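You operate a simulated robot arm through the tools that you are given. There is no shell and no other tool. Be economical: measure what you need, move in short steps, check, and stop when the job is done.

You are at the controls of a simulated robot arm. One attempt, no reset.

Task
Wipe up the spilt milk and rinse the cloth in fresh water.
Fine: tip the water jug into the washing bowl and stand it back; use the cream cloth and lay it back. Set down upright: marked table jug.

Only the result counts: the job must be done as asked and must still hold three seconds after the hand-in. Knocking over, shifting, dropping, spilling or breaking anything else fails it. Flat cloth is picked up by pressing the open fingertips on it (5 to 10 N) and closing them slowly along it; thin cloth reads only 2 to 8 mm in the jaws.

Robot
A 6-joint arm with a two-finger gripper, on a carriage that runs on a rail from [-1917, -7] to [423, 2] (x, y) and turns from -183 to 149 degrees about z. Base frame: it is fixed where the carriage stands at the start and does not move with it; the origin is on the floor, on the carriage's upright axis, x ahead of it, y to its left, z up. Units: mm, degrees, N and s.
With the tool pointing down near the work surface it reaches from about 520 to 960 mm from the robot's upright axis, wherever it stands. Its first joint turns from -166.0 to 166.0 degrees. Places, roughly: cream cloth (9x8x6 cm) [1100, -400, 800]. Payload 2.54 kg.
The tool frame sits at the grasp point between the pads (the TCP): z along the fingers, y along the line on which they close. The tips reach 23 mm beyond it. The gripper opens to 126 mm. The gripper's body begins 82 mm behind the TCP.
Orientation is told as [roll, pitch, yaw] about the base's x, y, z axes, in that order, counted from this pose: with the fingers straight down and closing along the base's y, the tool's x points along the base's -x, its y along +y and its z along -z.

Tools
- The arm moves only by the tool nudge_tool. Its argument "steps" is a list of rows, each a list of 6 numbers: the shift along the base's x, y, z in mm, then the turn, a rotation vector about the base's x, y, z in degrees. In form: [[dx, dy, dz, wx, wy, wz], ...]. A call has 1 to 10 rows; each row is the pose to reach, as a shift and turn from the pose commanded when the call began. "fingers" is the gripper command, from -1 (shut) to 1 (fully open), values between in proportion, set as the call begins (left out, the last holds). Rows are played at 5 a second. More than 50 mm and 8.6 degrees between two rows, or a gripper value outside its range, and nothing of the call is played. A pose out of reach is approached as far as the arm can. The call stops where the force on the tool passes 70 N (or 10 N more than at its start, if that is more) or the arm is blocked; 0.2 s more then pass. Each finger halts on what it meets, pressing with about 30 N; the grip force reading is that of the motor and also rises with nothing between the fingers. The clock runs only during rows and for 0.2 s after the last one: add rows that repeat a pose to give the fingers time. The reply holds the time, the measured pose of the TCP, the force on the tool along the base axes, the opening and the grip force, in the units named above and with some noise, with the torque about the TCP (base axes, N m) and any sound that the robot's microphone picked up, and new pictures: "views" is both (left out), scene, wrist or none.
- Cameras (640 x 400 px; columns grow to the right, rows downward): "scene" is now at [45.9, 144.7, 1521.1]; the picture's right is [-0.62, -0.78, 0.00], its down [-0.48, 0.38, -0.79] and it looks along [0.62, -0.49, -0.61] (base axes); focal length 269 px, centre (320, 200). "wrist" rides on the gripper at [82, 14, -122] in the tool frame; the picture's right is [-0.17, 0.99, 0.00], its down [-0.79, -0.13, -0.60] and it looks along [-0.59, -0.10, 0.80] (tool axes); focal length 243 px, centre (320, 200). There is no depth. A picture from a camera that has moved, and an enlarged one, comes with that camera's place and axes in the base frame and with its lens.
- raise_lower(by): slides the trunk up (or, below 0, down) by that many mm; the arm and the scene camera ride with it, the base frame stays. It gives what a move gives, with no picture.
- base_move(legs): drives the robot by 1 to 6 legs, each [ahead, left, turn to the left] in mm, mm and degrees, along the robot's own axes; the way and the turn of a leg run together, so that a leg with both is an arc; at most 1500 mm and 180 degrees a leg. The arm and the cameras ride along, it lands a little off, and it stops where it bumps. It keeps to its track: a leg is cut to what the track allows. It gives what a move gives, and a new picture of the scene camera.
- pan_tilt(pan, tilt): turns the head with the scene camera to pan (to the left, within 120 degrees either way) and tilt (down, from -29 to 69), counted from straight ahead of the robot. It gives what a move gives, and a new picture of the scene camera.
- close_up(camera, box): a new picture of the part [left, top, right, bottom] of that camera's present view, enlarged. The clock stands still meanwhile.
- hand_in(): hands the job in; it is judged then, once.

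Go step by step. Nothing tells you exact positions but the pictures and the camera data: compare them with the known pose of the tool, close in by small moves and look again before you grip or let go. The budget is 120 turns and 260 pictures, counting those below and the enlarged ones. Unless the task says otherwise, let go and move clear before handing in, and close with one line.

The tools are called as a command line: name --pt "numbers of a row" for each row, then --argument value for the rest, lists and objects as JSON in quotes. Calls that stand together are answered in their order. nudge_tool: Moves the arm, as the interface text tells. Its arguments: {"type":"object","properties":{"steps":{"type":"array","items":{"type":"array","items":{"type":"number"}}},"fingers":{"type":"number"},"views":{"type":"string","enum":["both","scene","wrist","none"]}},"required":["steps"]} The other tools are called the same way: raise_lower (by) slides the trunk up or down; base_move (legs) drives the base; pan_tilt (pan, tilt) turns the head that bears the scene camera; close_up (camera, box) takes an enlarged picture of a part of a camera's view; hand_in () hands the job in.

At the start:

```text
time_s: 0.0
tcp_pos: [432.9, -315.1, 1168.0]
tool_rot: [0.0, 0.0, 0.0]
wrist_force: [0.2, 0.2, 0.3]
ft_torque: [0.02, -0.03, -0.01]
width: 126.1
finger_force: 0.1
trunk travel left (down, up): [-325.0, 165.0]
robot x, y, heading: [-0.2, -0.7, 0.2]
head pan, tilt: [-38.7, 37.8]
```

scene: 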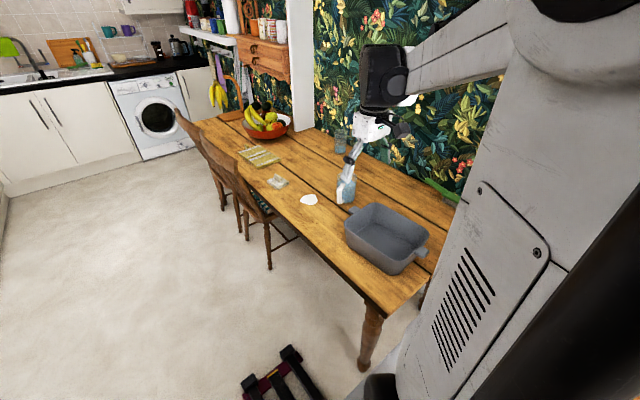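
wrist: 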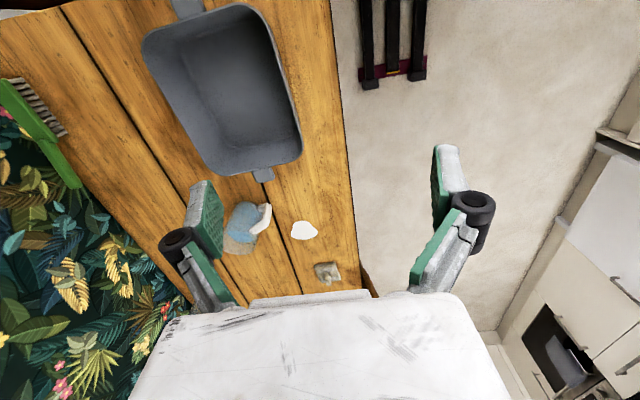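

I see a table with a grey basin, a white milk puddle, a small crumpled cloth, a blue vessel and a glassy item near the wall. I'll look closer before moving.

close_up --camera "scene" --box '[220, 90, 380, 190]'

close_up --camera "scene" --box '[310, 120, 470, 290]'

close_up --camera "scene" --box '[230, 140, 360, 220]'

close_up --camera "wrist" --box '[130, 0, 370, 290]'

```text
4.00 times, centred on (300, 140) of scene
camera zoom: at [45.9, 144.7, 1521.1], right [-0.62, -0.78, 0.0], down [-0.48, 0.38, -0.79], along [0.62, -0.49, -0.61], focal length 1074 px, centre (400, 440)
```

zoom: 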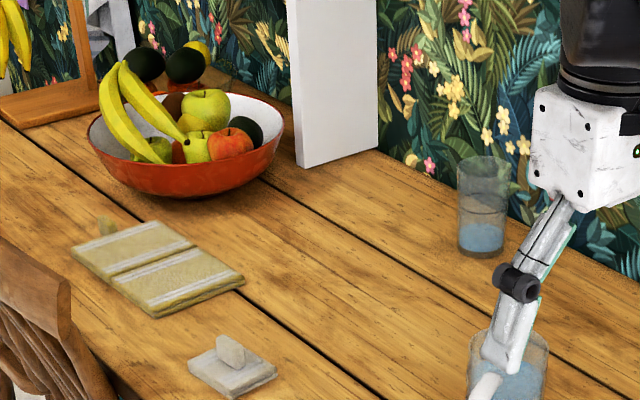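

```text
2.35 times, centred on (390, 205) of scene
camera zoom: at [45.9, 144.7, 1521.1], right [-0.62, -0.78, 0.0], down [-0.48, 0.38, -0.79], along [0.62, -0.49, -0.61], focal length 632 px, centre (155, 188)
```

zoom: 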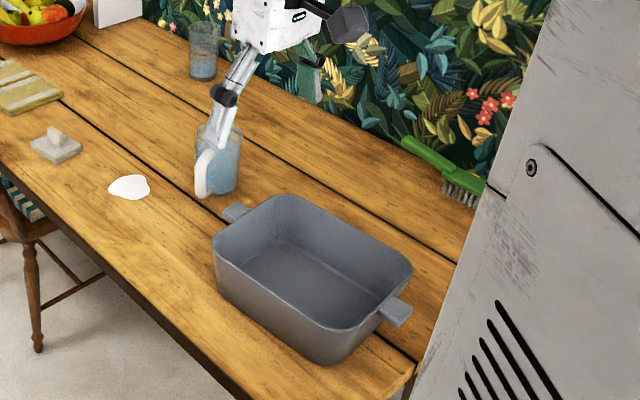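

```text
4.92 times, centred on (295, 180) of scene
camera zoom: at [45.9, 144.7, 1521.1], right [-0.62, -0.78, 0.0], down [-0.48, 0.38, -0.79], along [0.62, -0.49, -0.61], focal length 1322 px, centre (443, 298)
```

zoom: 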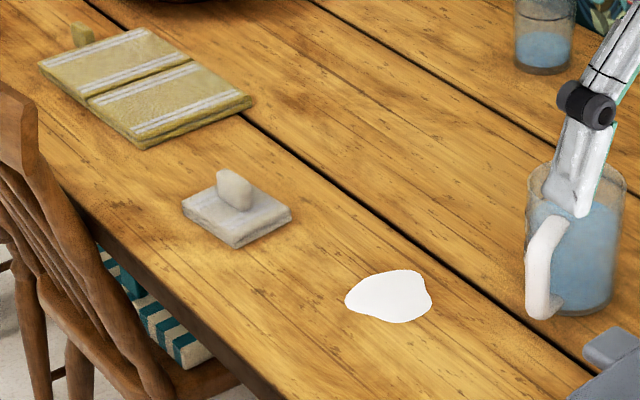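

```text
1.38 times, centred on (250, 145) of wrist
camera zoom: at [350.9, -300.6, 1289.7], right [0.17, 0.99, 0.0], down [0.79, -0.13, 0.6], along [0.59, -0.1, -0.8], focal length 335 px, centre (417, 276)
```

zoom: 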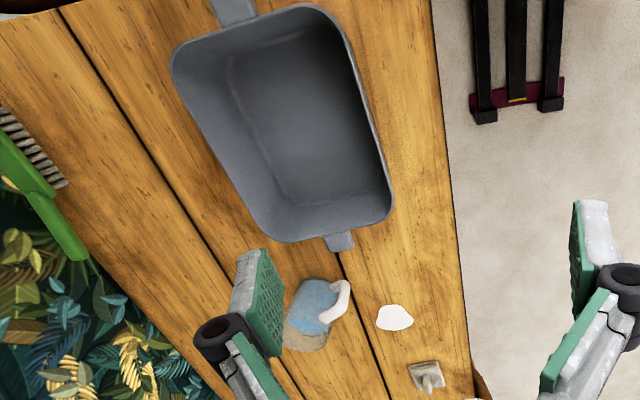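

The milk sits near (862,-438), the cloth near (1046,-384), the handled jug near (746,-567) and the basin near (450,-520). Driving about 220 mm ahead puts all of them in reach, so I'll do that and look again.

base_move --legs '[[220, 0, 0]]'

pan_tilt --pan -50 --tilt 45

```text
time_s: 1.7
tcp_pos: [652.2, -315.6, 1167.3]
tool_rot: [0.1, 0.0, 0.0]
wrist_force: [-0.7, 0.2, 0.5]
ft_torque: [0.0, 0.01, 0.0]
width: 125.8
finger_force: 0.1
trunk travel left (down, up): [-325.0, 165.0]
robot x, y, heading: [219.3, -0.4, 0.0]
head pan, tilt: [-38.7, 37.8]
camera scene: at [266.2, 145.3, 1521.0], right [-0.63, -0.78, 0.0], down [-0.48, 0.38, -0.79], along [0.62, -0.49, -0.61], focal length 269 px, centre (320, 200)
```

scene: 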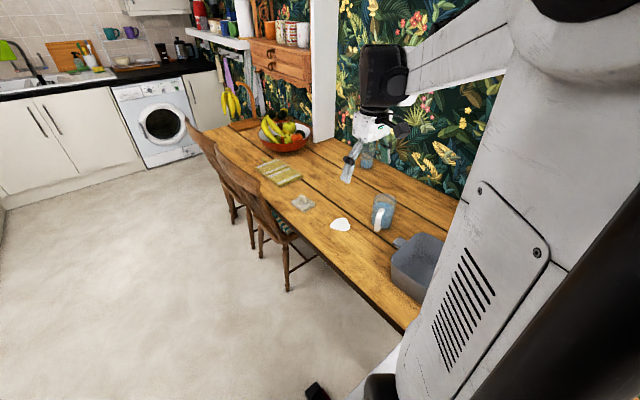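

```text
time_s: 2.4
tcp_pos: [651.4, -315.5, 1166.6]
tool_rot: [-0.1, 0.0, -0.2]
wrist_force: [0.0, 0.1, 0.2]
ft_torque: [0.0, 0.01, -0.01]
width: 126.4
finger_force: 0.1
trunk travel left (down, up): [-325.0, 165.0]
robot x, y, heading: [221.7, -1.6, -0.2]
head pan, tilt: [-50.0, 45.0]
camera scene: at [251.0, 137.1, 1510.5], right [-0.77, -0.64, 0.0], down [-0.45, 0.54, -0.71], along [0.45, -0.54, -0.71], focal length 269 px, centre (320, 200)
```

scene: 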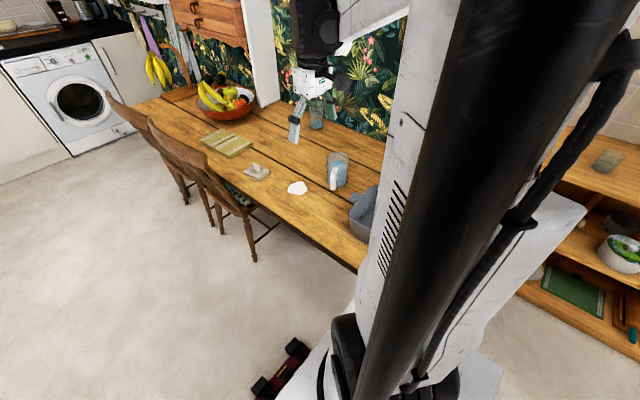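

The left part of the table is hidden behind the arm column. I'll zoom on the vessels.

close_up --camera "scene" --box '[240, 90, 400, 200]'

close_up --camera "scene" --box '[300, 140, 380, 200]'

close_up --camera "wrist" --box '[0, 0, 640, 400]'

close_up --camera "scene" --box '[540, 120, 640, 300]'

```text
3.64 times, centred on (320, 145) of scene
camera zoom: at [251.0, 137.1, 1510.5], right [-0.77, -0.64, 0.0], down [-0.45, 0.54, -0.71], along [0.45, -0.54, -0.71], focal length 977 px, centre (320, 400)
```

zoom: 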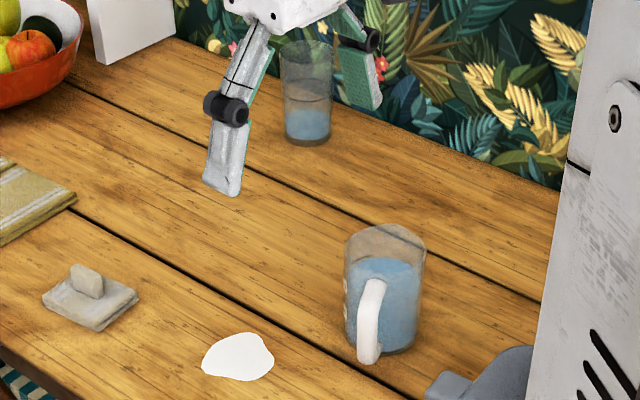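

```text
6.67 times, centred on (340, 170) of scene
camera zoom: at [251.0, 137.1, 1510.5], right [-0.77, -0.64, 0.0], down [-0.45, 0.54, -0.71], along [0.45, -0.54, -0.71], focal length 1791 px, centre (187, 400)
```

zoom: 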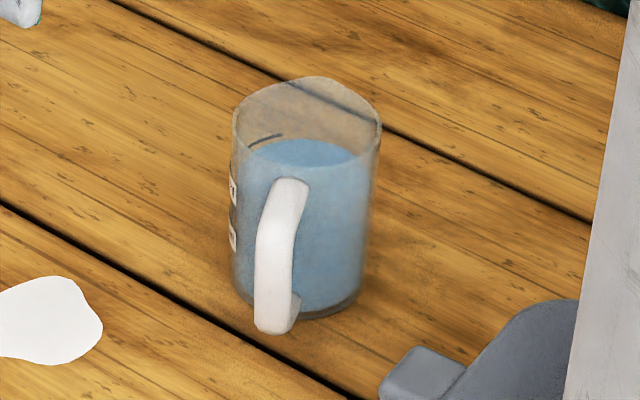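

```text
1.00 times, centred on (320, 200) of wrist
camera zoom: at [570.2, -300.6, 1289.7], right [0.17, 0.99, 0.0], down [0.79, -0.13, 0.6], along [0.59, -0.1, -0.8], focal length 243 px, centre (320, 200)
```

zoom: 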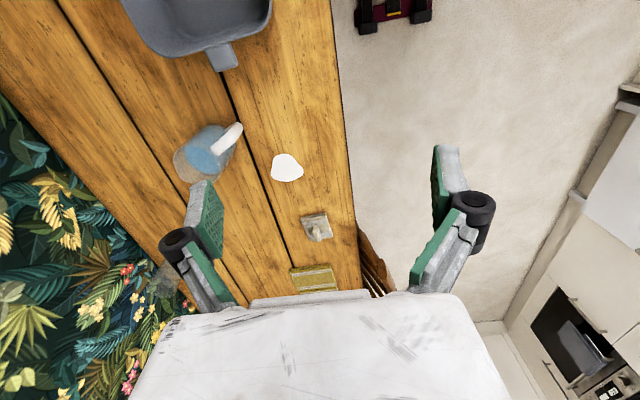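

```text
2.22 times, centred on (590, 210) of scene
camera zoom: at [251.0, 137.1, 1510.5], right [-0.77, -0.64, 0.0], down [-0.45, 0.54, -0.71], along [0.45, -0.54, -0.71], focal length 597 px, centre (-280, 178)
```

zoom: 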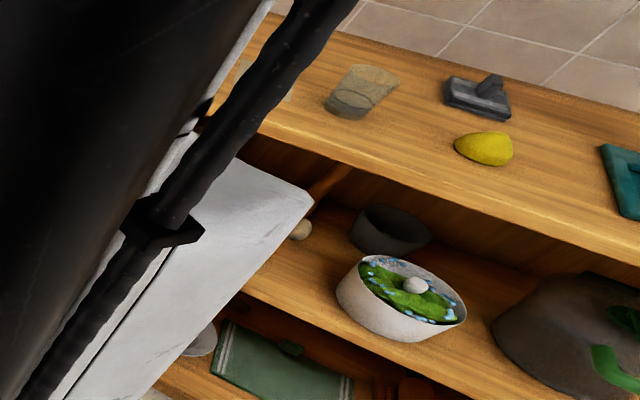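

The handled jug (two labels on its side) is about 120 mm tall and 84 mm wide at (752,-577), with its handle toward azimuth 113°. I'll grip it side-on, straddling the handle, so that a roll pours toward the basin at -x; first I turn the tool at height.

nudge_tool --pt "0 0 0 0 0 8.5" --pt "0 0 0 0 0 17" --pt "0 0 0 0 0 25.5" --pt "0 0 0 0 0 34" --pt "0 0 0 0 0 42.5" --pt "0 0 0 0 0 51" --pt "0 0 0 0 0 59.5" --pt "0 0 0 0 0 68" --pt "0 0 0 0 0 76.5" --pt "0 0 0 0 0 85" --fingers 1 --views "none"

nudge_tool --pt "0 0 0 0 0 7" --pt "0 0 0 0 0 14" --pt "0 0 0 0 0 21" --pt "0 0 0 0 0 28" --views "wrist"

```text
time_s: 4.6
tcp_pos: [650.5, -315.1, 1167.7]
tool_rot: [0.0, 0.0, 85.0]
wrist_force: [0.3, 0.7, -0.6]
ft_torque: [-0.02, 0.02, 0.01]
width: 126.0
finger_force: 0.1
trunk travel left (down, up): [-325.0, 165.0]
robot x, y, heading: [216.8, 1.7, 0.0]
head pan, tilt: [-50.0, 45.0]
```

```text
time_s: 5.6
tcp_pos: [652.0, -315.5, 1168.1]
tool_rot: [0.1, 0.0, 113.1]
wrist_force: [0.0, -0.3, 0.3]
ft_torque: [0.01, -0.01, -0.01]
width: 126.1
finger_force: 0.1
trunk travel left (down, up): [-325.0, 165.0]
robot x, y, heading: [221.9, 2.5, -0.3]
head pan, tilt: [-50.0, 45.0]
camera wrist: at [671.4, -395.4, 1289.8], right [-0.97, -0.23, 0.0], down [-0.19, 0.78, 0.6], along [-0.14, 0.58, -0.8], focal length 243 px, centre (320, 200)
```

wrist: 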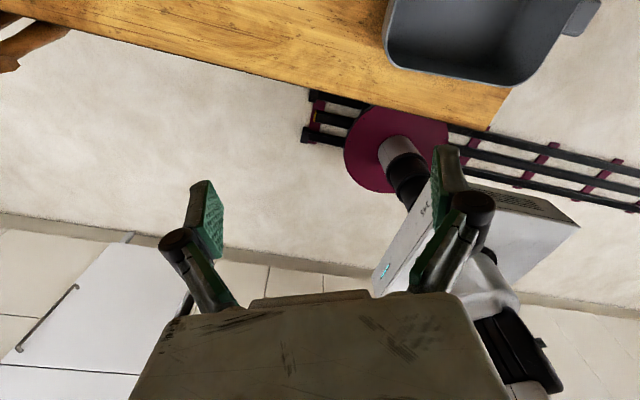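

The yaw is in place and the camera is on the side that will end up on top. Next I tilt the tool to near horizontal and move back over the table.

nudge_tool --pt "4.5 -13 -6 -7.37 -3.13 0" --pt "9 -26 -12 -14.74 -6.26 0" --pt "13.5 -39 -18 -22.1 -9.39 0" --pt "18 -52 -24 -29.47 -12.51 0" --pt "22.5 -65 -30 -36.84 -15.64 0" --pt "27 -78 -36 -44.2 -18.77 0" --pt "31.5 -91 -42 -51.6 -21.9 0" --pt "36 -104 -48 -58.9 -25.0 0" --pt "40.5 -117 -54 -66.3 -28.15 0" --pt "45 -130 -60 -73.7 -31.28 0"

```text
time_s: 7.8
tcp_pos: [698.3, -445.1, 1107.7]
tool_rot: [-1.0, 80.1, 112.0]
wrist_force: [-0.3, 0.1, 0.2]
ft_torque: [-0.02, 0.02, 0.0]
width: 125.9
finger_force: 0.0
trunk travel left (down, up): [-325.0, 165.0]
robot x, y, heading: [218.4, 3.1, 0.1]
head pan, tilt: [-50.0, 45.0]
camera scene: at [251.1, 137.2, 1510.5], right [-0.77, -0.64, 0.0], down [-0.45, 0.54, -0.71], along [0.45, -0.54, -0.71], focal length 269 px, centre (320, 200)
camera wrist: at [643.0, -352.8, 1209.6], right [-0.92, -0.36, -0.17], down [-0.16, 0.72, -0.68], along [0.36, -0.59, -0.72], focal length 243 px, centre (320, 200)
```

scene: 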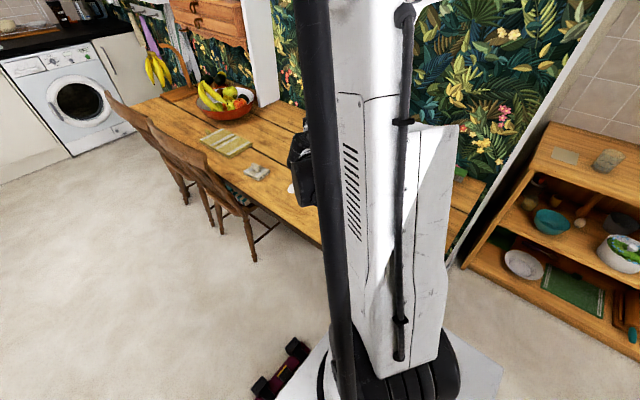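
wrist: 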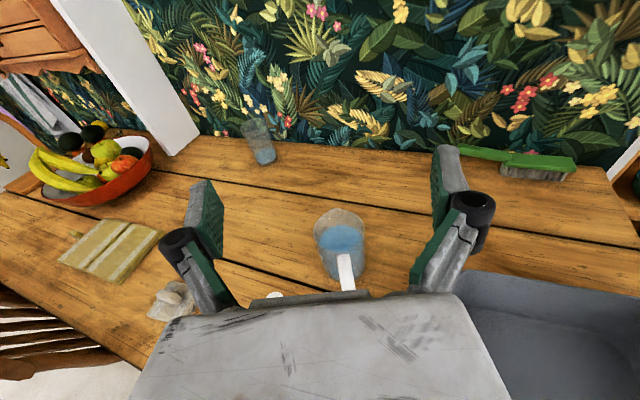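

The wrist view confirms the jug's rim centre near (753,-576) and the handle near azimuth 115°. I'll descend in front of it, outside the handle.

nudge_tool --pt "0 0 -35 0 0 0" --pt "0 0 -70 0 0 0" --pt "0 0 -105 0 0 0" --pt "0 0 -140 0 0 0" --pt "0 0 -175 0 0 0" --pt "0 0 -210 0 0 0" --pt "0 0 -230 0 0 0" --views "wrist"

```text
time_s: 9.4
tcp_pos: [769.3, -491.1, 978.9]
tool_rot: [-0.7, 80.0, 112.1]
wrist_force: [0.1, 0.3, 0.4]
ft_torque: [0.0, 0.01, -0.01]
width: 125.7
finger_force: 0.1
out of reach, approached as far as the arm can: row 2, 3, 4, 5, 6, 7
trunk travel left (down, up): [-325.0, 165.0]
robot x, y, heading: [218.8, 4.0, -0.1]
head pan, tilt: [-50.0, 45.0]
camera wrist: at [715.2, -398.8, 1080.6], right [-0.92, -0.36, -0.17], down [-0.16, 0.72, -0.67], along [0.36, -0.59, -0.72], focal length 243 px, centre (320, 200)
```

wrist: 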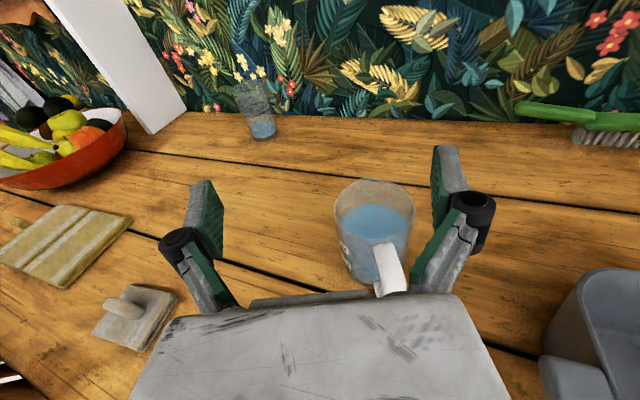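

The pose is too close to the robot's own axis. I'll back the base away about 310 mm and try again.

base_move --legs '[[-310, 0, 0]]'

pan_tilt --pan -20 --tilt 38

```text
time_s: 11.5
tcp_pos: [461.9, -491.0, 977.8]
tool_rot: [-0.7, 80.0, 112.4]
wrist_force: [-0.3, -0.3, 0.2]
ft_torque: [-0.03, 0.04, -0.06]
width: 126.2
finger_force: 0.0
trunk travel left (down, up): [-325.0, 165.0]
robot x, y, heading: [-92.1, -1.9, -0.0]
head pan, tilt: [-50.0, 45.0]
camera scene: at [-57.9, 136.1, 1510.5], right [-0.77, -0.64, 0.0], down [-0.45, 0.54, -0.71], along [0.45, -0.54, -0.71], focal length 269 px, centre (320, 200)
```

scene: 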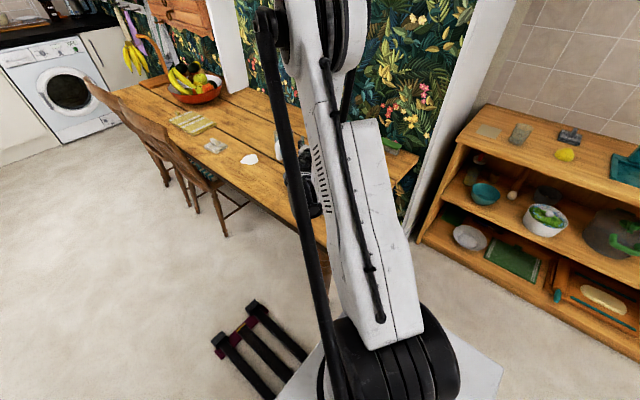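

```text
time_s: 12.5
tcp_pos: [462.0, -490.9, 978.0]
tool_rot: [-0.7, 80.1, 112.4]
wrist_force: [-0.2, 0.1, 0.5]
ft_torque: [-0.01, -0.02, 0.0]
width: 125.8
finger_force: 0.2
trunk travel left (down, up): [-325.0, 165.0]
robot x, y, heading: [-87.2, -1.1, 0.0]
head pan, tilt: [-20.0, 38.0]
camera scene: at [-29.2, 168.8, 1520.7], right [-0.34, -0.94, 0.0], down [-0.58, 0.21, -0.79], along [0.74, -0.27, -0.62], focal length 269 px, centre (320, 200)
```

scene: 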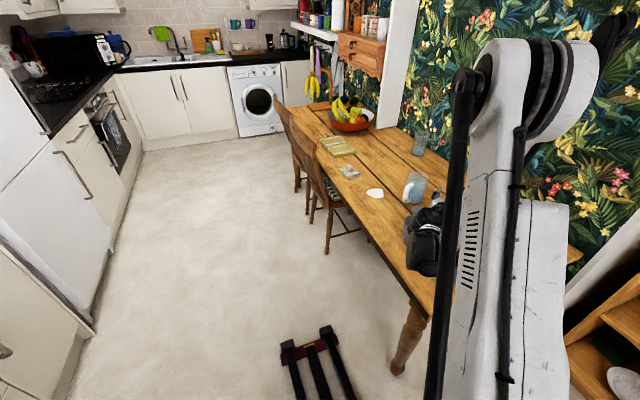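

The base is at x≈-90. I'll move the tool back toward the pre-grasp, and check where the commanded pose actually is.

nudge_tool --pt "0 0 5 0 0 0" --pt "0 0 10 0 0 0" --views "none"

```text
time_s: 13.1
tcp_pos: [461.6, -490.3, 987.8]
tool_rot: [-0.7, 80.0, 112.4]
wrist_force: [-0.3, 0.1, 1.0]
ft_torque: [-0.01, -0.01, 0.03]
width: 125.8
finger_force: 0.1
trunk travel left (down, up): [-325.0, 165.0]
robot x, y, heading: [-83.5, 1.0, -0.1]
head pan, tilt: [-20.0, 38.0]
```

nudge_tool --pt "30 5 0 0 0 0" --pt "60 10 0 0 0 0" --pt "95 17 0 0 0 0" --pt "130 23 0 0 0 0" --pt "165 30 0 0 0 0" --pt "200 36 0 0 0 0" --pt "236 42 0 0 0 0" --pt "236 42 -40 0 0 0" --pt "236 42 -70 0 0 0" --views "both"

```text
time_s: 15.1
tcp_pos: [698.8, -448.4, 918.3]
tool_rot: [-0.8, 80.0, 112.3]
wrist_force: [-0.5, -0.7, -0.3]
ft_torque: [0.02, 0.01, 0.0]
width: 125.8
finger_force: 0.0
trunk travel left (down, up): [-325.0, 165.0]
robot x, y, heading: [-91.6, -0.2, 0.2]
head pan, tilt: [-20.0, 38.0]
camera scene: at [-29.2, 168.8, 1520.7], right [-0.34, -0.94, 0.0], down [-0.58, 0.21, -0.79], along [0.74, -0.27, -0.62], focal length 269 px, centre (320, 200)
camera wrist: at [644.0, -356.5, 1020.7], right [-0.92, -0.36, -0.17], down [-0.16, 0.72, -0.67], along [0.36, -0.59, -0.72], focal length 243 px, centre (320, 200)
```

scene: 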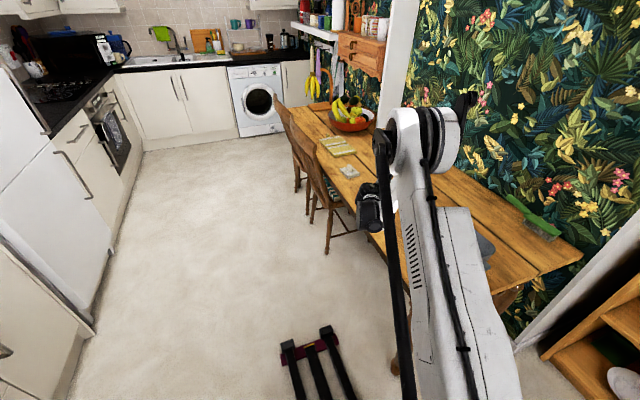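
wrist: 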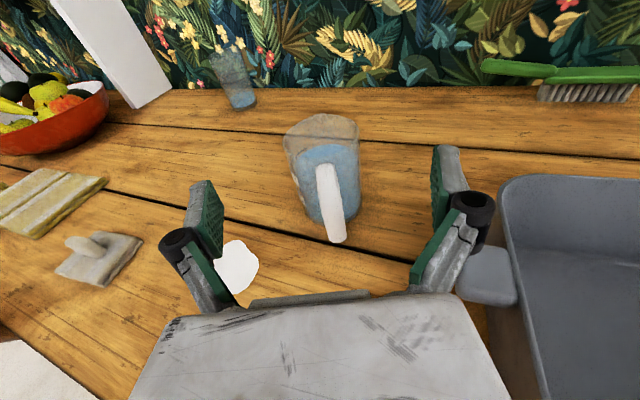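

The right finger would pass close to the basin's tab. I'll yaw 15° so the tool comes more squarely from +y and shift a little to +x before descending.

nudge_tool --pt "17 5 0 0 0 -7.5" --pt "34 10 0 0 0 -15" --pt "34 10 -30 0 0 -15" --pt "34 10 -60 0 0 -15" --pt "34 10 -86 0 0 -15" --pt "34 10 -86 0 0 -15" --views "wrist"

```text
time_s: 16.5
tcp_pos: [731.5, -439.9, 831.5]
tool_rot: [-0.6, 80.0, 97.5]
wrist_force: [-0.6, 0.3, 0.2]
ft_torque: [-0.03, -0.04, -0.01]
width: 125.9
finger_force: 0.1
trunk travel left (down, up): [-325.0, 165.0]
robot x, y, heading: [-87.6, 1.0, 0.1]
head pan, tilt: [-20.0, 38.0]
camera wrist: at [703.4, -336.3, 934.5], right [-0.98, -0.11, -0.17], down [0.03, 0.74, -0.67], along [0.2, -0.67, -0.72], focal length 243 px, centre (320, 200)
```

wrist: 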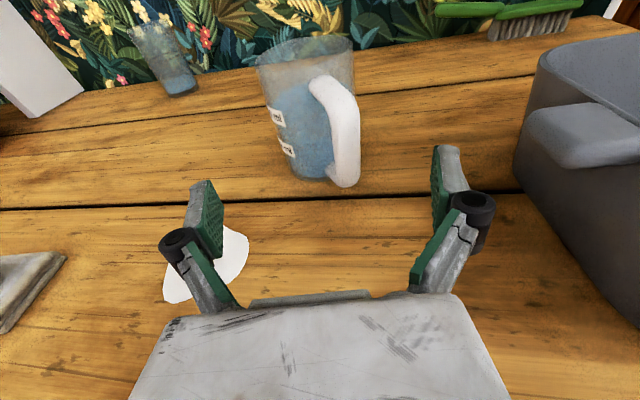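

The jug with "ml" marks stands straight ahead, centred between the fingers, with the handle fitting between them. I'll advance along the tool's axis until the pads straddle the jug's middle.

nudge_tool --pt "3 -18 -8 0 0 0" --pt "6 -36 -8 0 0 0" --pt "10 -58 -8 0 0 0" --pt "14 -80 -8 0 0 0" --pt "18 -102 -8 0 0 0" --pt "18 -102 -8 0 0 0" --views "wrist"

```text
time_s: 17.9
tcp_pos: [751.5, -541.6, 824.4]
tool_rot: [-0.7, 80.0, 97.4]
wrist_force: [-0.6, 0.1, 0.0]
ft_torque: [-0.02, -0.02, 0.0]
width: 126.1
finger_force: 0.0
trunk travel left (down, up): [-325.0, 165.0]
robot x, y, heading: [-88.7, -1.0, 0.1]
head pan, tilt: [-20.0, 38.0]
camera wrist: at [722.1, -438.1, 926.2], right [-0.98, -0.11, -0.17], down [0.03, 0.74, -0.67], along [0.2, -0.67, -0.72], focal length 243 px, centre (320, 200)
```

wrist: 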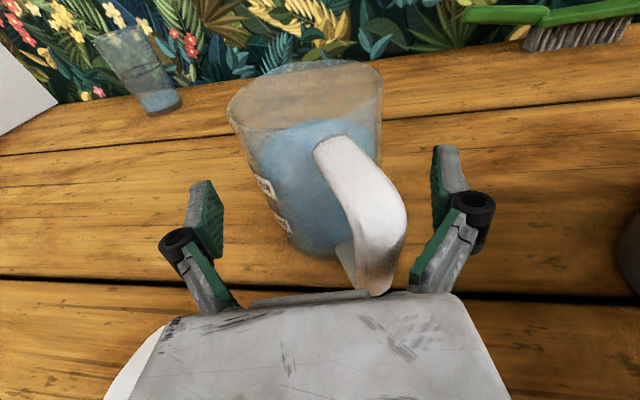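

The handle is further to the right than the tool's axis would like. I'll yaw back 14° about the jug so the handle sits near the middle of the jaws.

nudge_tool --pt "-5 0 0 0 0 7" --pt "-10.5 0 0 0 0 14" --pt "-10.5 0 0 0 0 14" --views "wrist"

```text
time_s: 18.7
tcp_pos: [740.2, -540.6, 824.7]
tool_rot: [-0.8, 80.0, 111.4]
wrist_force: [0.4, -0.4, 0.3]
ft_torque: [0.03, 0.0, 0.03]
width: 126.5
finger_force: 0.0
trunk travel left (down, up): [-325.0, 165.0]
robot x, y, heading: [-88.3, 0.5, -0.1]
head pan, tilt: [-20.0, 38.0]
camera wrist: at [687.1, -447.7, 926.7], right [-0.92, -0.35, -0.17], down [-0.15, 0.72, -0.67], along [0.35, -0.6, -0.72], focal length 243 px, centre (320, 200)
```

wrist: 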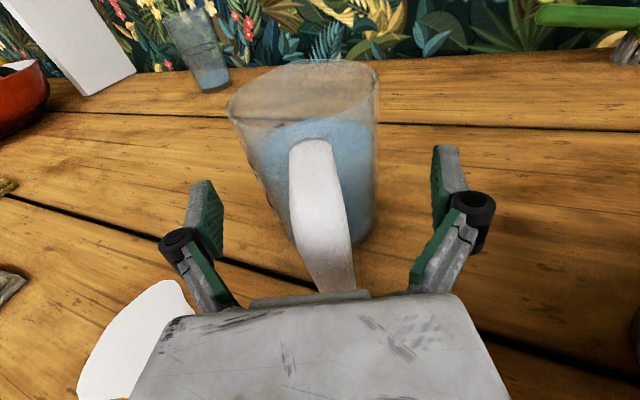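

The handle is now centred between the fingers. I'll advance the last 20 mm carefully.

nudge_tool --pt "2.5 -6.5 0 0 0 0" --pt "5 -13 0 0 0 0" --pt "7.5 -19.5 0 0 0 0" --pt "7.5 -19.5 0 0 0 0" --views "wrist"

```text
time_s: 19.7
tcp_pos: [746.5, -559.7, 824.7]
tool_rot: [-0.7, 80.0, 111.4]
wrist_force: [-0.4, 1.8, 0.3]
ft_torque: [-0.06, -0.03, -0.04]
width: 125.9
finger_force: 0.0
trunk travel left (down, up): [-325.0, 165.0]
robot x, y, heading: [-89.6, -2.0, 0.0]
head pan, tilt: [-20.0, 38.0]
camera wrist: at [694.5, -467.2, 927.0], right [-0.92, -0.34, -0.17], down [-0.15, 0.72, -0.67], along [0.35, -0.6, -0.72], focal length 243 px, centre (320, 200)
```

wrist: 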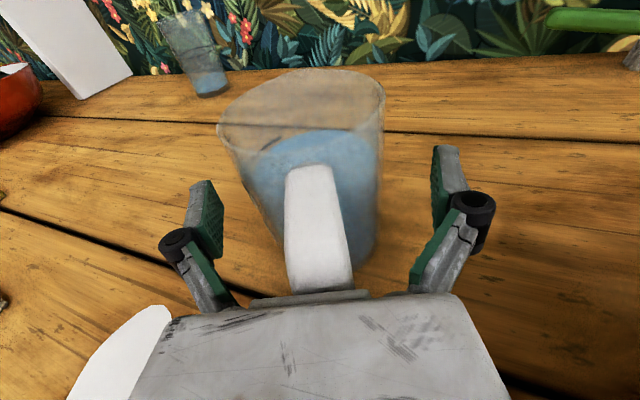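

The pads now straddle the jug. There's a slight 1.8 N on y, so I back off 2 mm and close.

nudge_tool --pt "-0.7 1.9 0 0 0 0" --pt "-0.7 1.9 0 0 0 0" --pt "-0.7 1.9 0 0 0 0" --pt "-0.7 1.9 0 0 0 0" --pt "-0.7 1.9 0 0 0 0" --fingers -1 --views "wrist"

```text
time_s: 20.9
tcp_pos: [746.4, -559.1, 824.8]
tool_rot: [-0.7, 79.9, 111.5]
wrist_force: [-1.2, 1.7, 1.0]
ft_torque: [-0.1, 0.18, -0.08]
width: 86.3
finger_force: 29.4
trunk travel left (down, up): [-325.0, 165.0]
robot x, y, heading: [-90.5, -0.2, -0.3]
head pan, tilt: [-20.0, 38.0]
camera wrist: at [693.5, -465.3, 927.1], right [-0.92, -0.34, -0.17], down [-0.15, 0.72, -0.67], along [0.35, -0.6, -0.72], focal length 243 px, centre (320, 200)
```

wrist: 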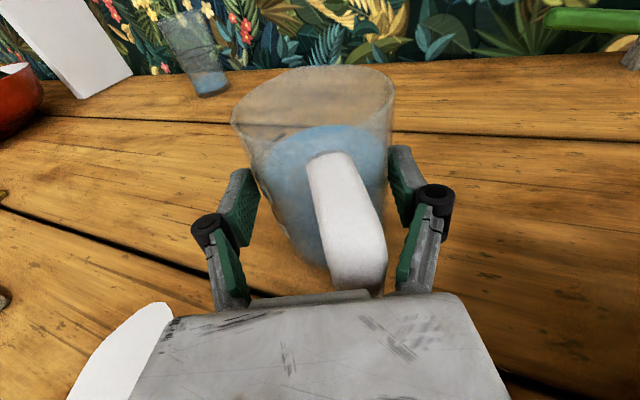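

I have a firm grip at 86 mm. The return pose is (746.4,-559.1,824.8), rot [-0.7,79.9,111.5]. I'll lift gently.

nudge_tool --pt "0 0 3 0 0 0" --pt "0 0 10 0 0 0" --pt "0 0 22 0 0 0" --pt "0 0 37 0 0 0" --pt "0 0 55 0 0 0" --pt "0 0 75 0 0 0" --pt "0 0 95 0 0 0" --pt "0 0 112 0 0 0" --pt "0 0 125 0 0 0" --pt "0 0 130 0 0 0" --views "both"

```text
time_s: 23.1
tcp_pos: [746.1, -557.6, 954.4]
tool_rot: [-0.7, 80.1, 111.4]
wrist_force: [-0.1, 0.0, -5.4]
ft_torque: [0.11, -0.01, 0.0]
width: 86.2
finger_force: 30.1
trunk travel left (down, up): [-325.0, 165.0]
robot x, y, heading: [-86.7, 0.7, -0.2]
head pan, tilt: [-20.0, 38.0]
camera scene: at [-28.8, 168.5, 1520.7], right [-0.34, -0.94, 0.0], down [-0.58, 0.21, -0.79], along [0.74, -0.27, -0.62], focal length 269 px, centre (320, 200)
camera wrist: at [693.6, -465.4, 1056.3], right [-0.92, -0.34, -0.17], down [-0.15, 0.72, -0.67], along [0.35, -0.6, -0.72], focal length 243 px, centre (320, 200)
```

scene: 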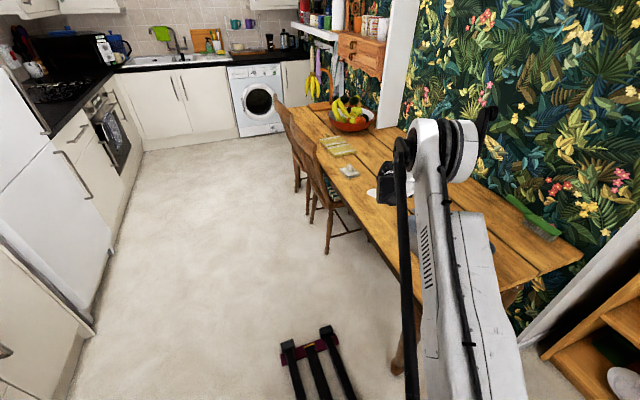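
wrist: 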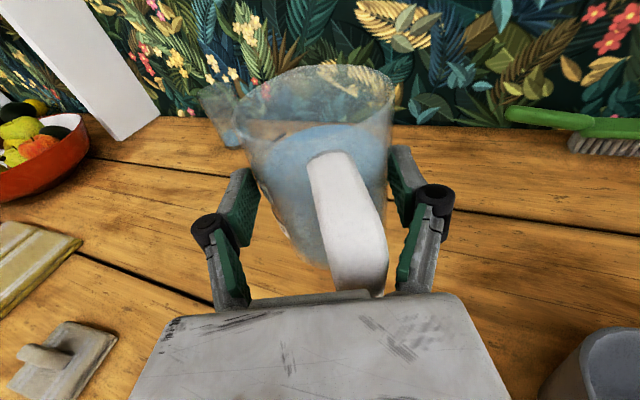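

The lift is clean: 5.4 N, level. Now I carry it over to the basin.

nudge_tool --pt "-8 4 2 0 0 0" --pt "-25 12 4 0 0 0" --pt "-52 25 6 0 0 0" --pt "-85 41 8 0 0 0" --pt "-120 58 10 0 0 0" --pt "-155 75 12 0 0 0" --pt "-187 91 14 0 0 0" --pt "-212 103 15 0 0 0" --pt "-226 110 15 0 0 0" --pt "-231 113 15 0 0 0" --views "wrist"

pan_tilt --pan -45 --tilt 45

```text
time_s: 25.3
tcp_pos: [515.3, -443.5, 969.0]
tool_rot: [-0.7, 80.0, 111.4]
wrist_force: [-0.1, 0.6, -4.2]
ft_torque: [0.1, -0.01, 0.03]
width: 85.7
finger_force: 29.8
trunk travel left (down, up): [-325.0, 165.0]
robot x, y, heading: [-87.1, -1.1, -0.0]
head pan, tilt: [-20.0, 38.0]
camera wrist: at [462.8, -352.0, 1071.7], right [-0.92, -0.34, -0.17], down [-0.15, 0.72, -0.67], along [0.35, -0.6, -0.72], focal length 243 px, centre (320, 200)
```

wrist: 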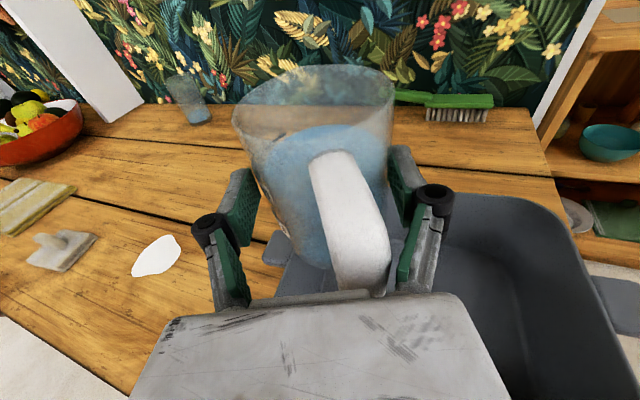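

```text
time_s: 26.1
tcp_pos: [515.9, -445.0, 968.9]
tool_rot: [-0.7, 80.0, 111.4]
wrist_force: [-0.2, 0.0, -5.6]
ft_torque: [0.12, 0.0, 0.0]
width: 85.9
finger_force: 29.5
trunk travel left (down, up): [-325.0, 165.0]
robot x, y, heading: [-84.8, 0.9, 0.0]
head pan, tilt: [-45.0, 45.0]
camera scene: at [-52.5, 140.6, 1510.5], right [-0.71, -0.71, 0.0], down [-0.5, 0.5, -0.71], along [0.5, -0.5, -0.71], focal length 269 px, centre (320, 200)
```

scene: 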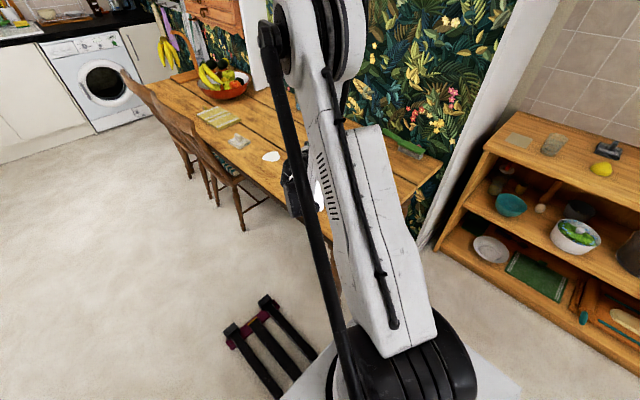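

The jug hangs over the basin's right part, and the pour lip should land around (465–500,-475), inside x 335–560, y -385…-575. I start the pour slowly.

nudge_tool --pt "0 0 0 1.69 -4.17 0" --pt "0 0 0 3.38 -8.34 0" --pt "0 0 0 5.06 -12.5 0" --pt "0 0 0 6.75 -16.7 0" --pt "0 0 0 8.44 -20.9 0" --pt "0 0 0 10.1 -25.0 0" --pt "0 0 0 11.8 -29.2 0" --pt "0 0 0 13.5 -33.4 0" --pt "0 0 0 15.2 -37.5 0" --pt "0 0 0 16.9 -41.7 0" --views "wrist"

```text
time_s: 28.4
tcp_pos: [521.5, -448.4, 975.2]
tool_rot: [-80.2, 44.0, 36.1]
wrist_force: [0.4, -0.4, -5.1]
ft_torque: [0.06, 0.09, 0.03]
width: 86.0
finger_force: 29.8
out of reach, approached as far as the arm can: row 8, 9, 10
trunk travel left (down, up): [-325.0, 165.0]
robot x, y, heading: [-89.2, 3.0, 0.0]
head pan, tilt: [-45.0, 45.0]
camera wrist: at [405.6, -380.7, 1037.7], right [-0.55, -0.19, -0.81], down [0.26, 0.89, -0.38], along [0.8, -0.42, -0.44], focal length 243 px, centre (320, 200)
```

wrist: 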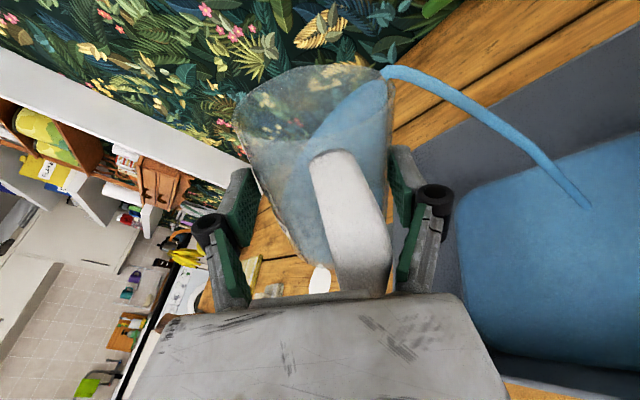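

Water is running cleanly into the basin. The horizontal-axis rotation reaches a limit, so I continue by rolling about the tool's own axis.

nudge_tool --pt "0 0 0 2.39 -4.35 -0.65" --pt "0 0 0 4.77 -8.69 -1.29" --pt "0 0 0 7.16 -13.0 -1.94" --pt "0 0 0 9.54 -17.4 -2.58" --pt "0 0 0 11.9 -21.7 -3.23" --pt "0 0 0 14.3 -26.1 -3.87" --pt "0 0 0 16.7 -30.4 -4.5" --pt "0 0 0 19.1 -34.8 -5.2" --pt "0 0 0 21.5 -39.1 -5.8" --pt "0 0 0 23.9 -43.5 -6.5" --views "wrist"

```text
time_s: 30.6
tcp_pos: [520.7, -448.6, 974.8]
tool_rot: [-83.1, -5.7, 27.9]
wrist_force: [0.1, -0.6, -3.8]
ft_torque: [0.03, 0.09, -0.01]
width: 85.6
finger_force: 29.6
trunk travel left (down, up): [-325.0, 165.0]
robot x, y, heading: [-85.1, -0.7, 0.0]
head pan, tilt: [-45.0, 45.0]
camera wrist: at [391.2, -378.4, 968.7], right [0.17, 0.23, -0.96], down [0.41, 0.87, 0.28], along [0.9, -0.44, 0.06], focal length 243 px, centre (320, 200)
```

wrist: 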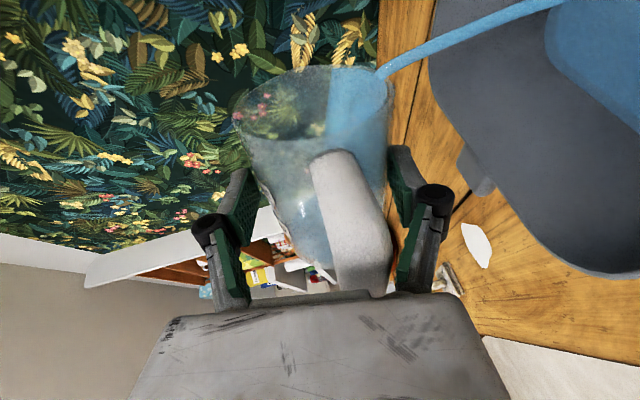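

It's still pouring well inside the basin. I'll roll another 30° and hold until empty.

nudge_tool --pt "0 0 0 2.39 -4.35 -0.65" --pt "0 0 0 4.77 -8.69 -1.29" --pt "0 0 0 7.16 -13.0 -1.94" --pt "0 0 0 9.54 -17.4 -2.58" --pt "0 0 0 11.9 -21.7 -3.23" --pt "0 0 0 14.3 -26.1 -3.87" --pt "0 0 0 14.3 -26.1 -3.87" --pt "0 0 0 14.3 -26.1 -3.87" --pt "0 0 0 14.3 -26.1 -3.87" --pt "0 0 0 14.3 -26.1 -3.87" --views "wrist"

```text
time_s: 32.8
tcp_pos: [520.6, -447.9, 975.6]
tool_rot: [-81.5, -35.1, 23.5]
wrist_force: [-0.3, -0.5, -2.2]
ft_torque: [0.04, 0.09, -0.01]
width: 85.6
finger_force: 29.8
trunk travel left (down, up): [-325.0, 165.0]
robot x, y, heading: [-84.6, -2.1, 0.2]
head pan, tilt: [-45.0, 45.0]
camera wrist: at [408.3, -363.5, 931.7], right [0.58, 0.41, -0.7], down [0.25, 0.73, 0.64], along [0.77, -0.54, 0.32], focal length 243 px, centre (320, 200)
```

wrist: 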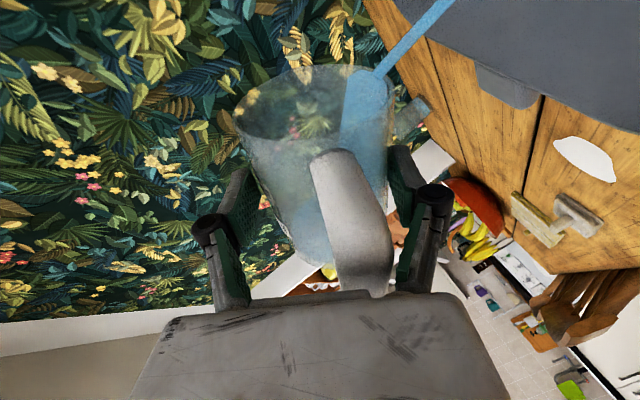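

Nearly empty; I hold two more seconds.

nudge_tool --pt "0 0 0 0 0 0" --pt "0 0 0 0 0 0" --pt "0 0 0 0 0 0" --pt "0 0 0 0 0 0" --pt "0 0 0 0 0 0" --pt "0 0 0 0 0 0" --pt "0 0 0 0 0 0" --pt "0 0 0 0 0 0" --pt "0 0 0 0 0 0" --pt "0 0 0 0 0 0" --views "wrist"

```text
time_s: 35.0
tcp_pos: [522.1, -447.5, 976.0]
tool_rot: [-81.5, -35.2, 23.4]
wrist_force: [-0.4, -0.5, -1.6]
ft_torque: [0.01, 0.0, -0.01]
width: 85.5
finger_force: 29.7
trunk travel left (down, up): [-325.0, 165.0]
robot x, y, heading: [-87.8, -2.4, 0.0]
head pan, tilt: [-45.0, 45.0]
camera wrist: at [408.3, -363.5, 931.8], right [0.58, 0.41, -0.7], down [0.25, 0.73, 0.64], along [0.77, -0.54, 0.32], focal length 243 px, centre (320, 200)
```

wrist: 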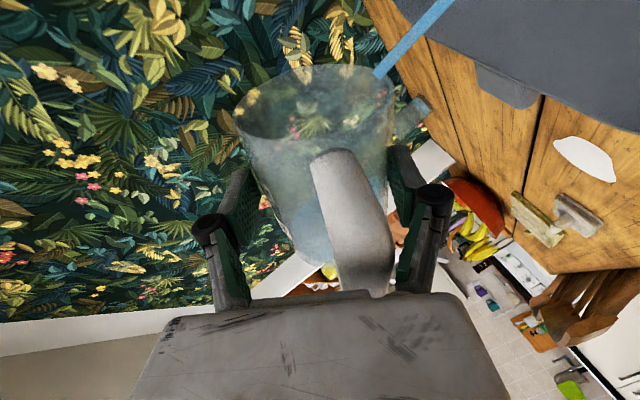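

nudge_tool --pt "0 0 0 0 0 0" --pt "0 0 0 0 0 0" --pt "0 0 0 0 0 0" --pt "0 0 0 0 0 0" --pt "0 0 0 0 0 0" --pt "0 0 0 0 0 0" --pt "0 0 0 0 0 0" --pt "0 0 0 0 0 0" --pt "0 0 0 0 0 0" --pt "0 0 0 0 0 0" --views "wrist"

```text
time_s: 37.1
tcp_pos: [520.2, -448.7, 975.0]
tool_rot: [-81.5, -35.2, 23.5]
wrist_force: [0.4, 0.6, -1.5]
ft_torque: [0.02, 0.06, -0.01]
width: 85.4
finger_force: 29.8
trunk travel left (down, up): [-325.0, 165.0]
robot x, y, heading: [-86.4, -1.9, -0.0]
head pan, tilt: [-45.0, 45.0]
camera wrist: at [408.3, -363.5, 931.8], right [0.58, 0.41, -0.7], down [0.25, 0.73, 0.64], along [0.77, -0.54, 0.32], focal length 243 px, centre (320, 200)
```

wrist: 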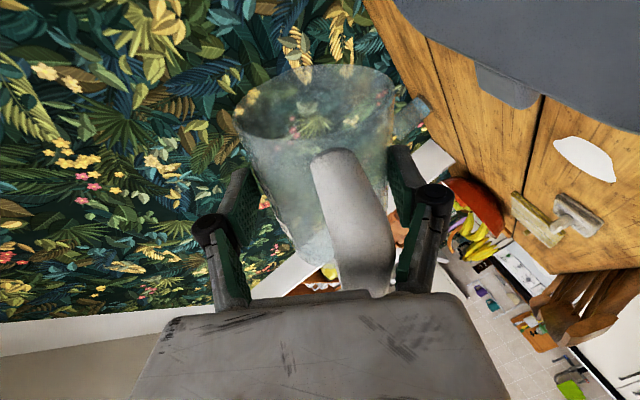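

The jug is empty. I roll it back upright the way it came.

nudge_tool --pt "0 0 0 -3.82 6.95 1.03" --pt "0 0 0 -7.63 13.9 2.06" --pt "0 0 0 -11.45 20.86 3.1" --pt "0 0 0 -15.26 27.8 4.13" --pt "0 0 0 -19.1 34.76 5.16" --pt "0 0 0 -22.9 41.7 6.19" --pt "0 0 0 -26.7 48.66 7.22" --pt "0 0 0 -30.5 55.6 8.26" --pt "0 0 0 -34.3 62.57 9.29" --pt "0 0 0 -38.2 69.5 10.3" --views "none"

nudge_tool --pt "0 0 0 -2.8 6.95 0" --pt "0 0 0 -5.6 13.9 0" --pt "0 0 0 -8.43 20.85 0" --pt "0 0 0 -11.2 27.8 0" --pt "0 0 0 -14.05 34.8 0" --pt "0 0 0 -16.5 40.8 0" --views "wrist"

```text
time_s: 39.4
tcp_pos: [521.0, -448.1, 976.5]
tool_rot: [-80.2, 44.1, 36.0]
wrist_force: [0.5, 0.3, -0.9]
ft_torque: [0.0, 0.04, -0.02]
width: 85.2
finger_force: 30.2
trunk travel left (down, up): [-325.0, 165.0]
robot x, y, heading: [-88.8, 0.4, -0.2]
head pan, tilt: [-45.0, 45.0]
```

```text
time_s: 40.8
tcp_pos: [520.0, -448.1, 975.4]
tool_rot: [-6.2, 79.9, 106.1]
wrist_force: [0.3, -0.2, -1.9]
ft_torque: [0.03, -0.01, 0.01]
width: 85.1
finger_force: 30.8
trunk travel left (down, up): [-325.0, 165.0]
robot x, y, heading: [-89.1, 1.3, -0.1]
head pan, tilt: [-45.0, 45.0]
camera wrist: at [466.5, -355.9, 1077.4], right [-0.92, -0.34, -0.18], down [-0.14, 0.73, -0.67], along [0.36, -0.59, -0.72], focal length 243 px, centre (320, 200)
```

wrist: 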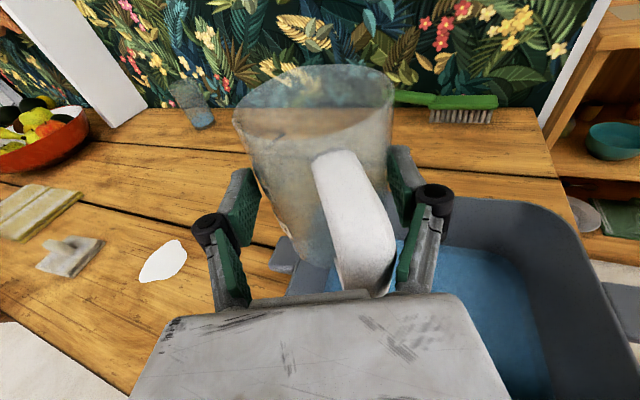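

The jug is upright again with a 0.9° residual roll to undo, and the basin holds water. I carry the jug back over its old place.

nudge_tool --pt "12 -6 0 -0.34 0.83 0" --pt "38 -19 0 -0.34 0.83 0" --pt "70 -34 0 -0.34 0.83 0" --pt "105 -52 0 -0.34 0.83 0" --pt "140 -69 0 -0.34 0.83 0" --pt "175 -86 0 -0.34 0.83 0" --pt "205 -101 0 -0.34 0.83 0" --pt "222 -109 0 -0.34 0.83 0" --pt "226 -111 0 -0.34 0.83 0" --pt "226 -111 0 -0.34 0.83 0" --views "none"

nudge_tool --pt "0 0 -25 0 0 0" --pt "0 0 -50 0 0 0" --pt "0 0 -75 0 0 0" --pt "0 0 -100 0 0 0" --pt "0 0 -120 0 0 0" --pt "0 0 -135 0 0 0" --pt "0 0 -140 0 0 0" --views "wrist"

```text
time_s: 43.0
tcp_pos: [746.8, -559.7, 975.0]
tool_rot: [-1.8, 80.0, 110.3]
wrist_force: [-0.5, -0.2, -1.3]
ft_torque: [0.0, 0.01, -0.03]
width: 85.2
finger_force: 29.8
trunk travel left (down, up): [-325.0, 165.0]
robot x, y, heading: [-84.8, 2.5, 0.0]
head pan, tilt: [-45.0, 45.0]
```

```text
time_s: 44.5
tcp_pos: [744.6, -559.3, 835.1]
tool_rot: [-1.9, 80.0, 110.4]
wrist_force: [0.1, 0.2, -0.9]
ft_torque: [0.03, 0.01, 0.01]
width: 85.2
finger_force: 30.2
trunk travel left (down, up): [-325.0, 165.0]
robot x, y, heading: [-85.0, -2.8, -0.1]
head pan, tilt: [-45.0, 45.0]
camera wrist: at [693.5, -466.7, 936.8], right [-0.92, -0.34, -0.17], down [-0.15, 0.72, -0.67], along [0.35, -0.6, -0.72], focal length 243 px, centre (320, 200)
```

wrist: 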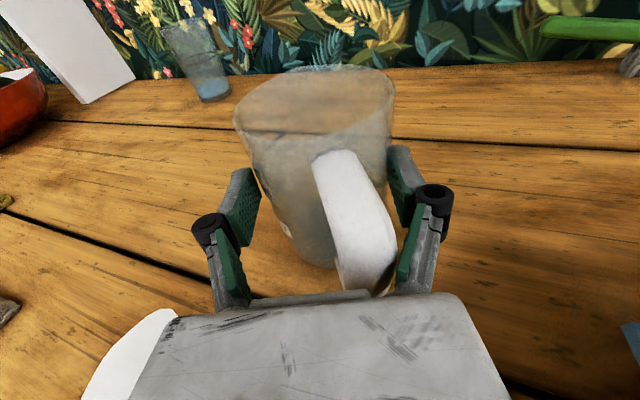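

The jug is about 10 mm above its spot. I lower in 2 mm steps and watch for contact.

nudge_tool --pt "0 0 -2 0 0 0" --pt "0 0 -4 0 0 0" --pt "0 0 -6 0 0 0" --pt "0 0 -8 0 0 0" --pt "0 0 -8 0 0 0" --views "none"

```text
time_s: 45.8
tcp_pos: [746.5, -559.9, 827.3]
tool_rot: [-1.9, 80.0, 110.4]
wrist_force: [-0.6, -1.0, -1.3]
ft_torque: [0.01, -0.02, 0.0]
width: 84.8
finger_force: 30.2
trunk travel left (down, up): [-325.0, 165.0]
robot x, y, heading: [-93.3, -1.4, 0.2]
head pan, tilt: [-45.0, 45.0]
```

nudge_tool --pt "0 0 -1 0 0 0" --pt "0 0 -2 0 0 0" --pt "0 0 -3 0 0 0" --pt "0 0 -3 0 0 0" --views "none"

```text
time_s: 46.8
tcp_pos: [746.5, -558.0, 825.5]
tool_rot: [-1.9, 80.1, 110.4]
wrist_force: [2.4, 0.4, 8.9]
ft_torque: [-0.1, 0.1, -0.02]
width: 84.9
finger_force: 30.0
trunk travel left (down, up): [-325.0, 165.0]
robot x, y, heading: [-90.9, -0.7, -0.1]
head pan, tilt: [-45.0, 45.0]
```

Contact with the table (9 N). I ease up 1 mm and open.

nudge_tool --pt "0 0 0.8 0 0 0" --pt "0 0 0.8 0 0 0" --views "none"

nudge_tool --pt "0 0 0 0 0 0" --pt "0 0 0 0 0 0" --pt "0 0 0 0 0 0" --pt "0 0 0 0 0 0" --pt "0 0 0 0 0 0" --fingers 1 --views "wrist"

```text
time_s: 47.4
tcp_pos: [746.8, -558.5, 824.7]
tool_rot: [-1.9, 80.0, 110.4]
wrist_force: [2.2, 2.0, 3.4]
ft_torque: [-0.02, 0.08, -0.02]
width: 84.9
finger_force: 29.6
trunk travel left (down, up): [-325.0, 165.0]
robot x, y, heading: [-90.6, -4.3, -0.0]
head pan, tilt: [-45.0, 45.0]
```

```text
time_s: 48.5
tcp_pos: [745.4, -558.7, 825.7]
tool_rot: [-1.8, 79.9, 110.3]
wrist_force: [-0.3, -0.7, 0.3]
ft_torque: [0.0, 0.03, 0.03]
width: 126.0
finger_force: 0.1
trunk travel left (down, up): [-325.0, 165.0]
robot x, y, heading: [-87.4, 2.3, 0.1]
head pan, tilt: [-45.0, 45.0]
camera wrist: at [693.8, -466.2, 927.3], right [-0.92, -0.34, -0.17], down [-0.15, 0.72, -0.67], along [0.35, -0.6, -0.72], focal length 243 px, centre (320, 200)
```

wrist: 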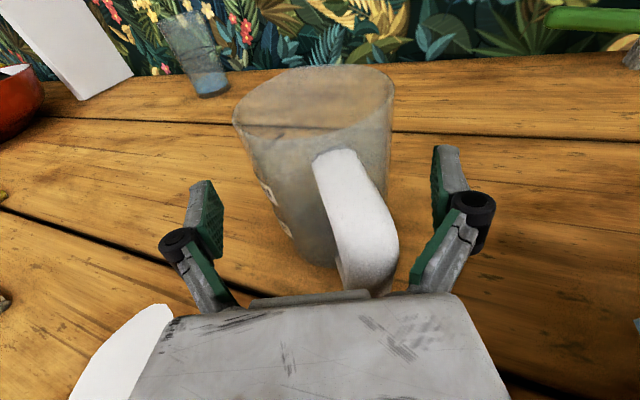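

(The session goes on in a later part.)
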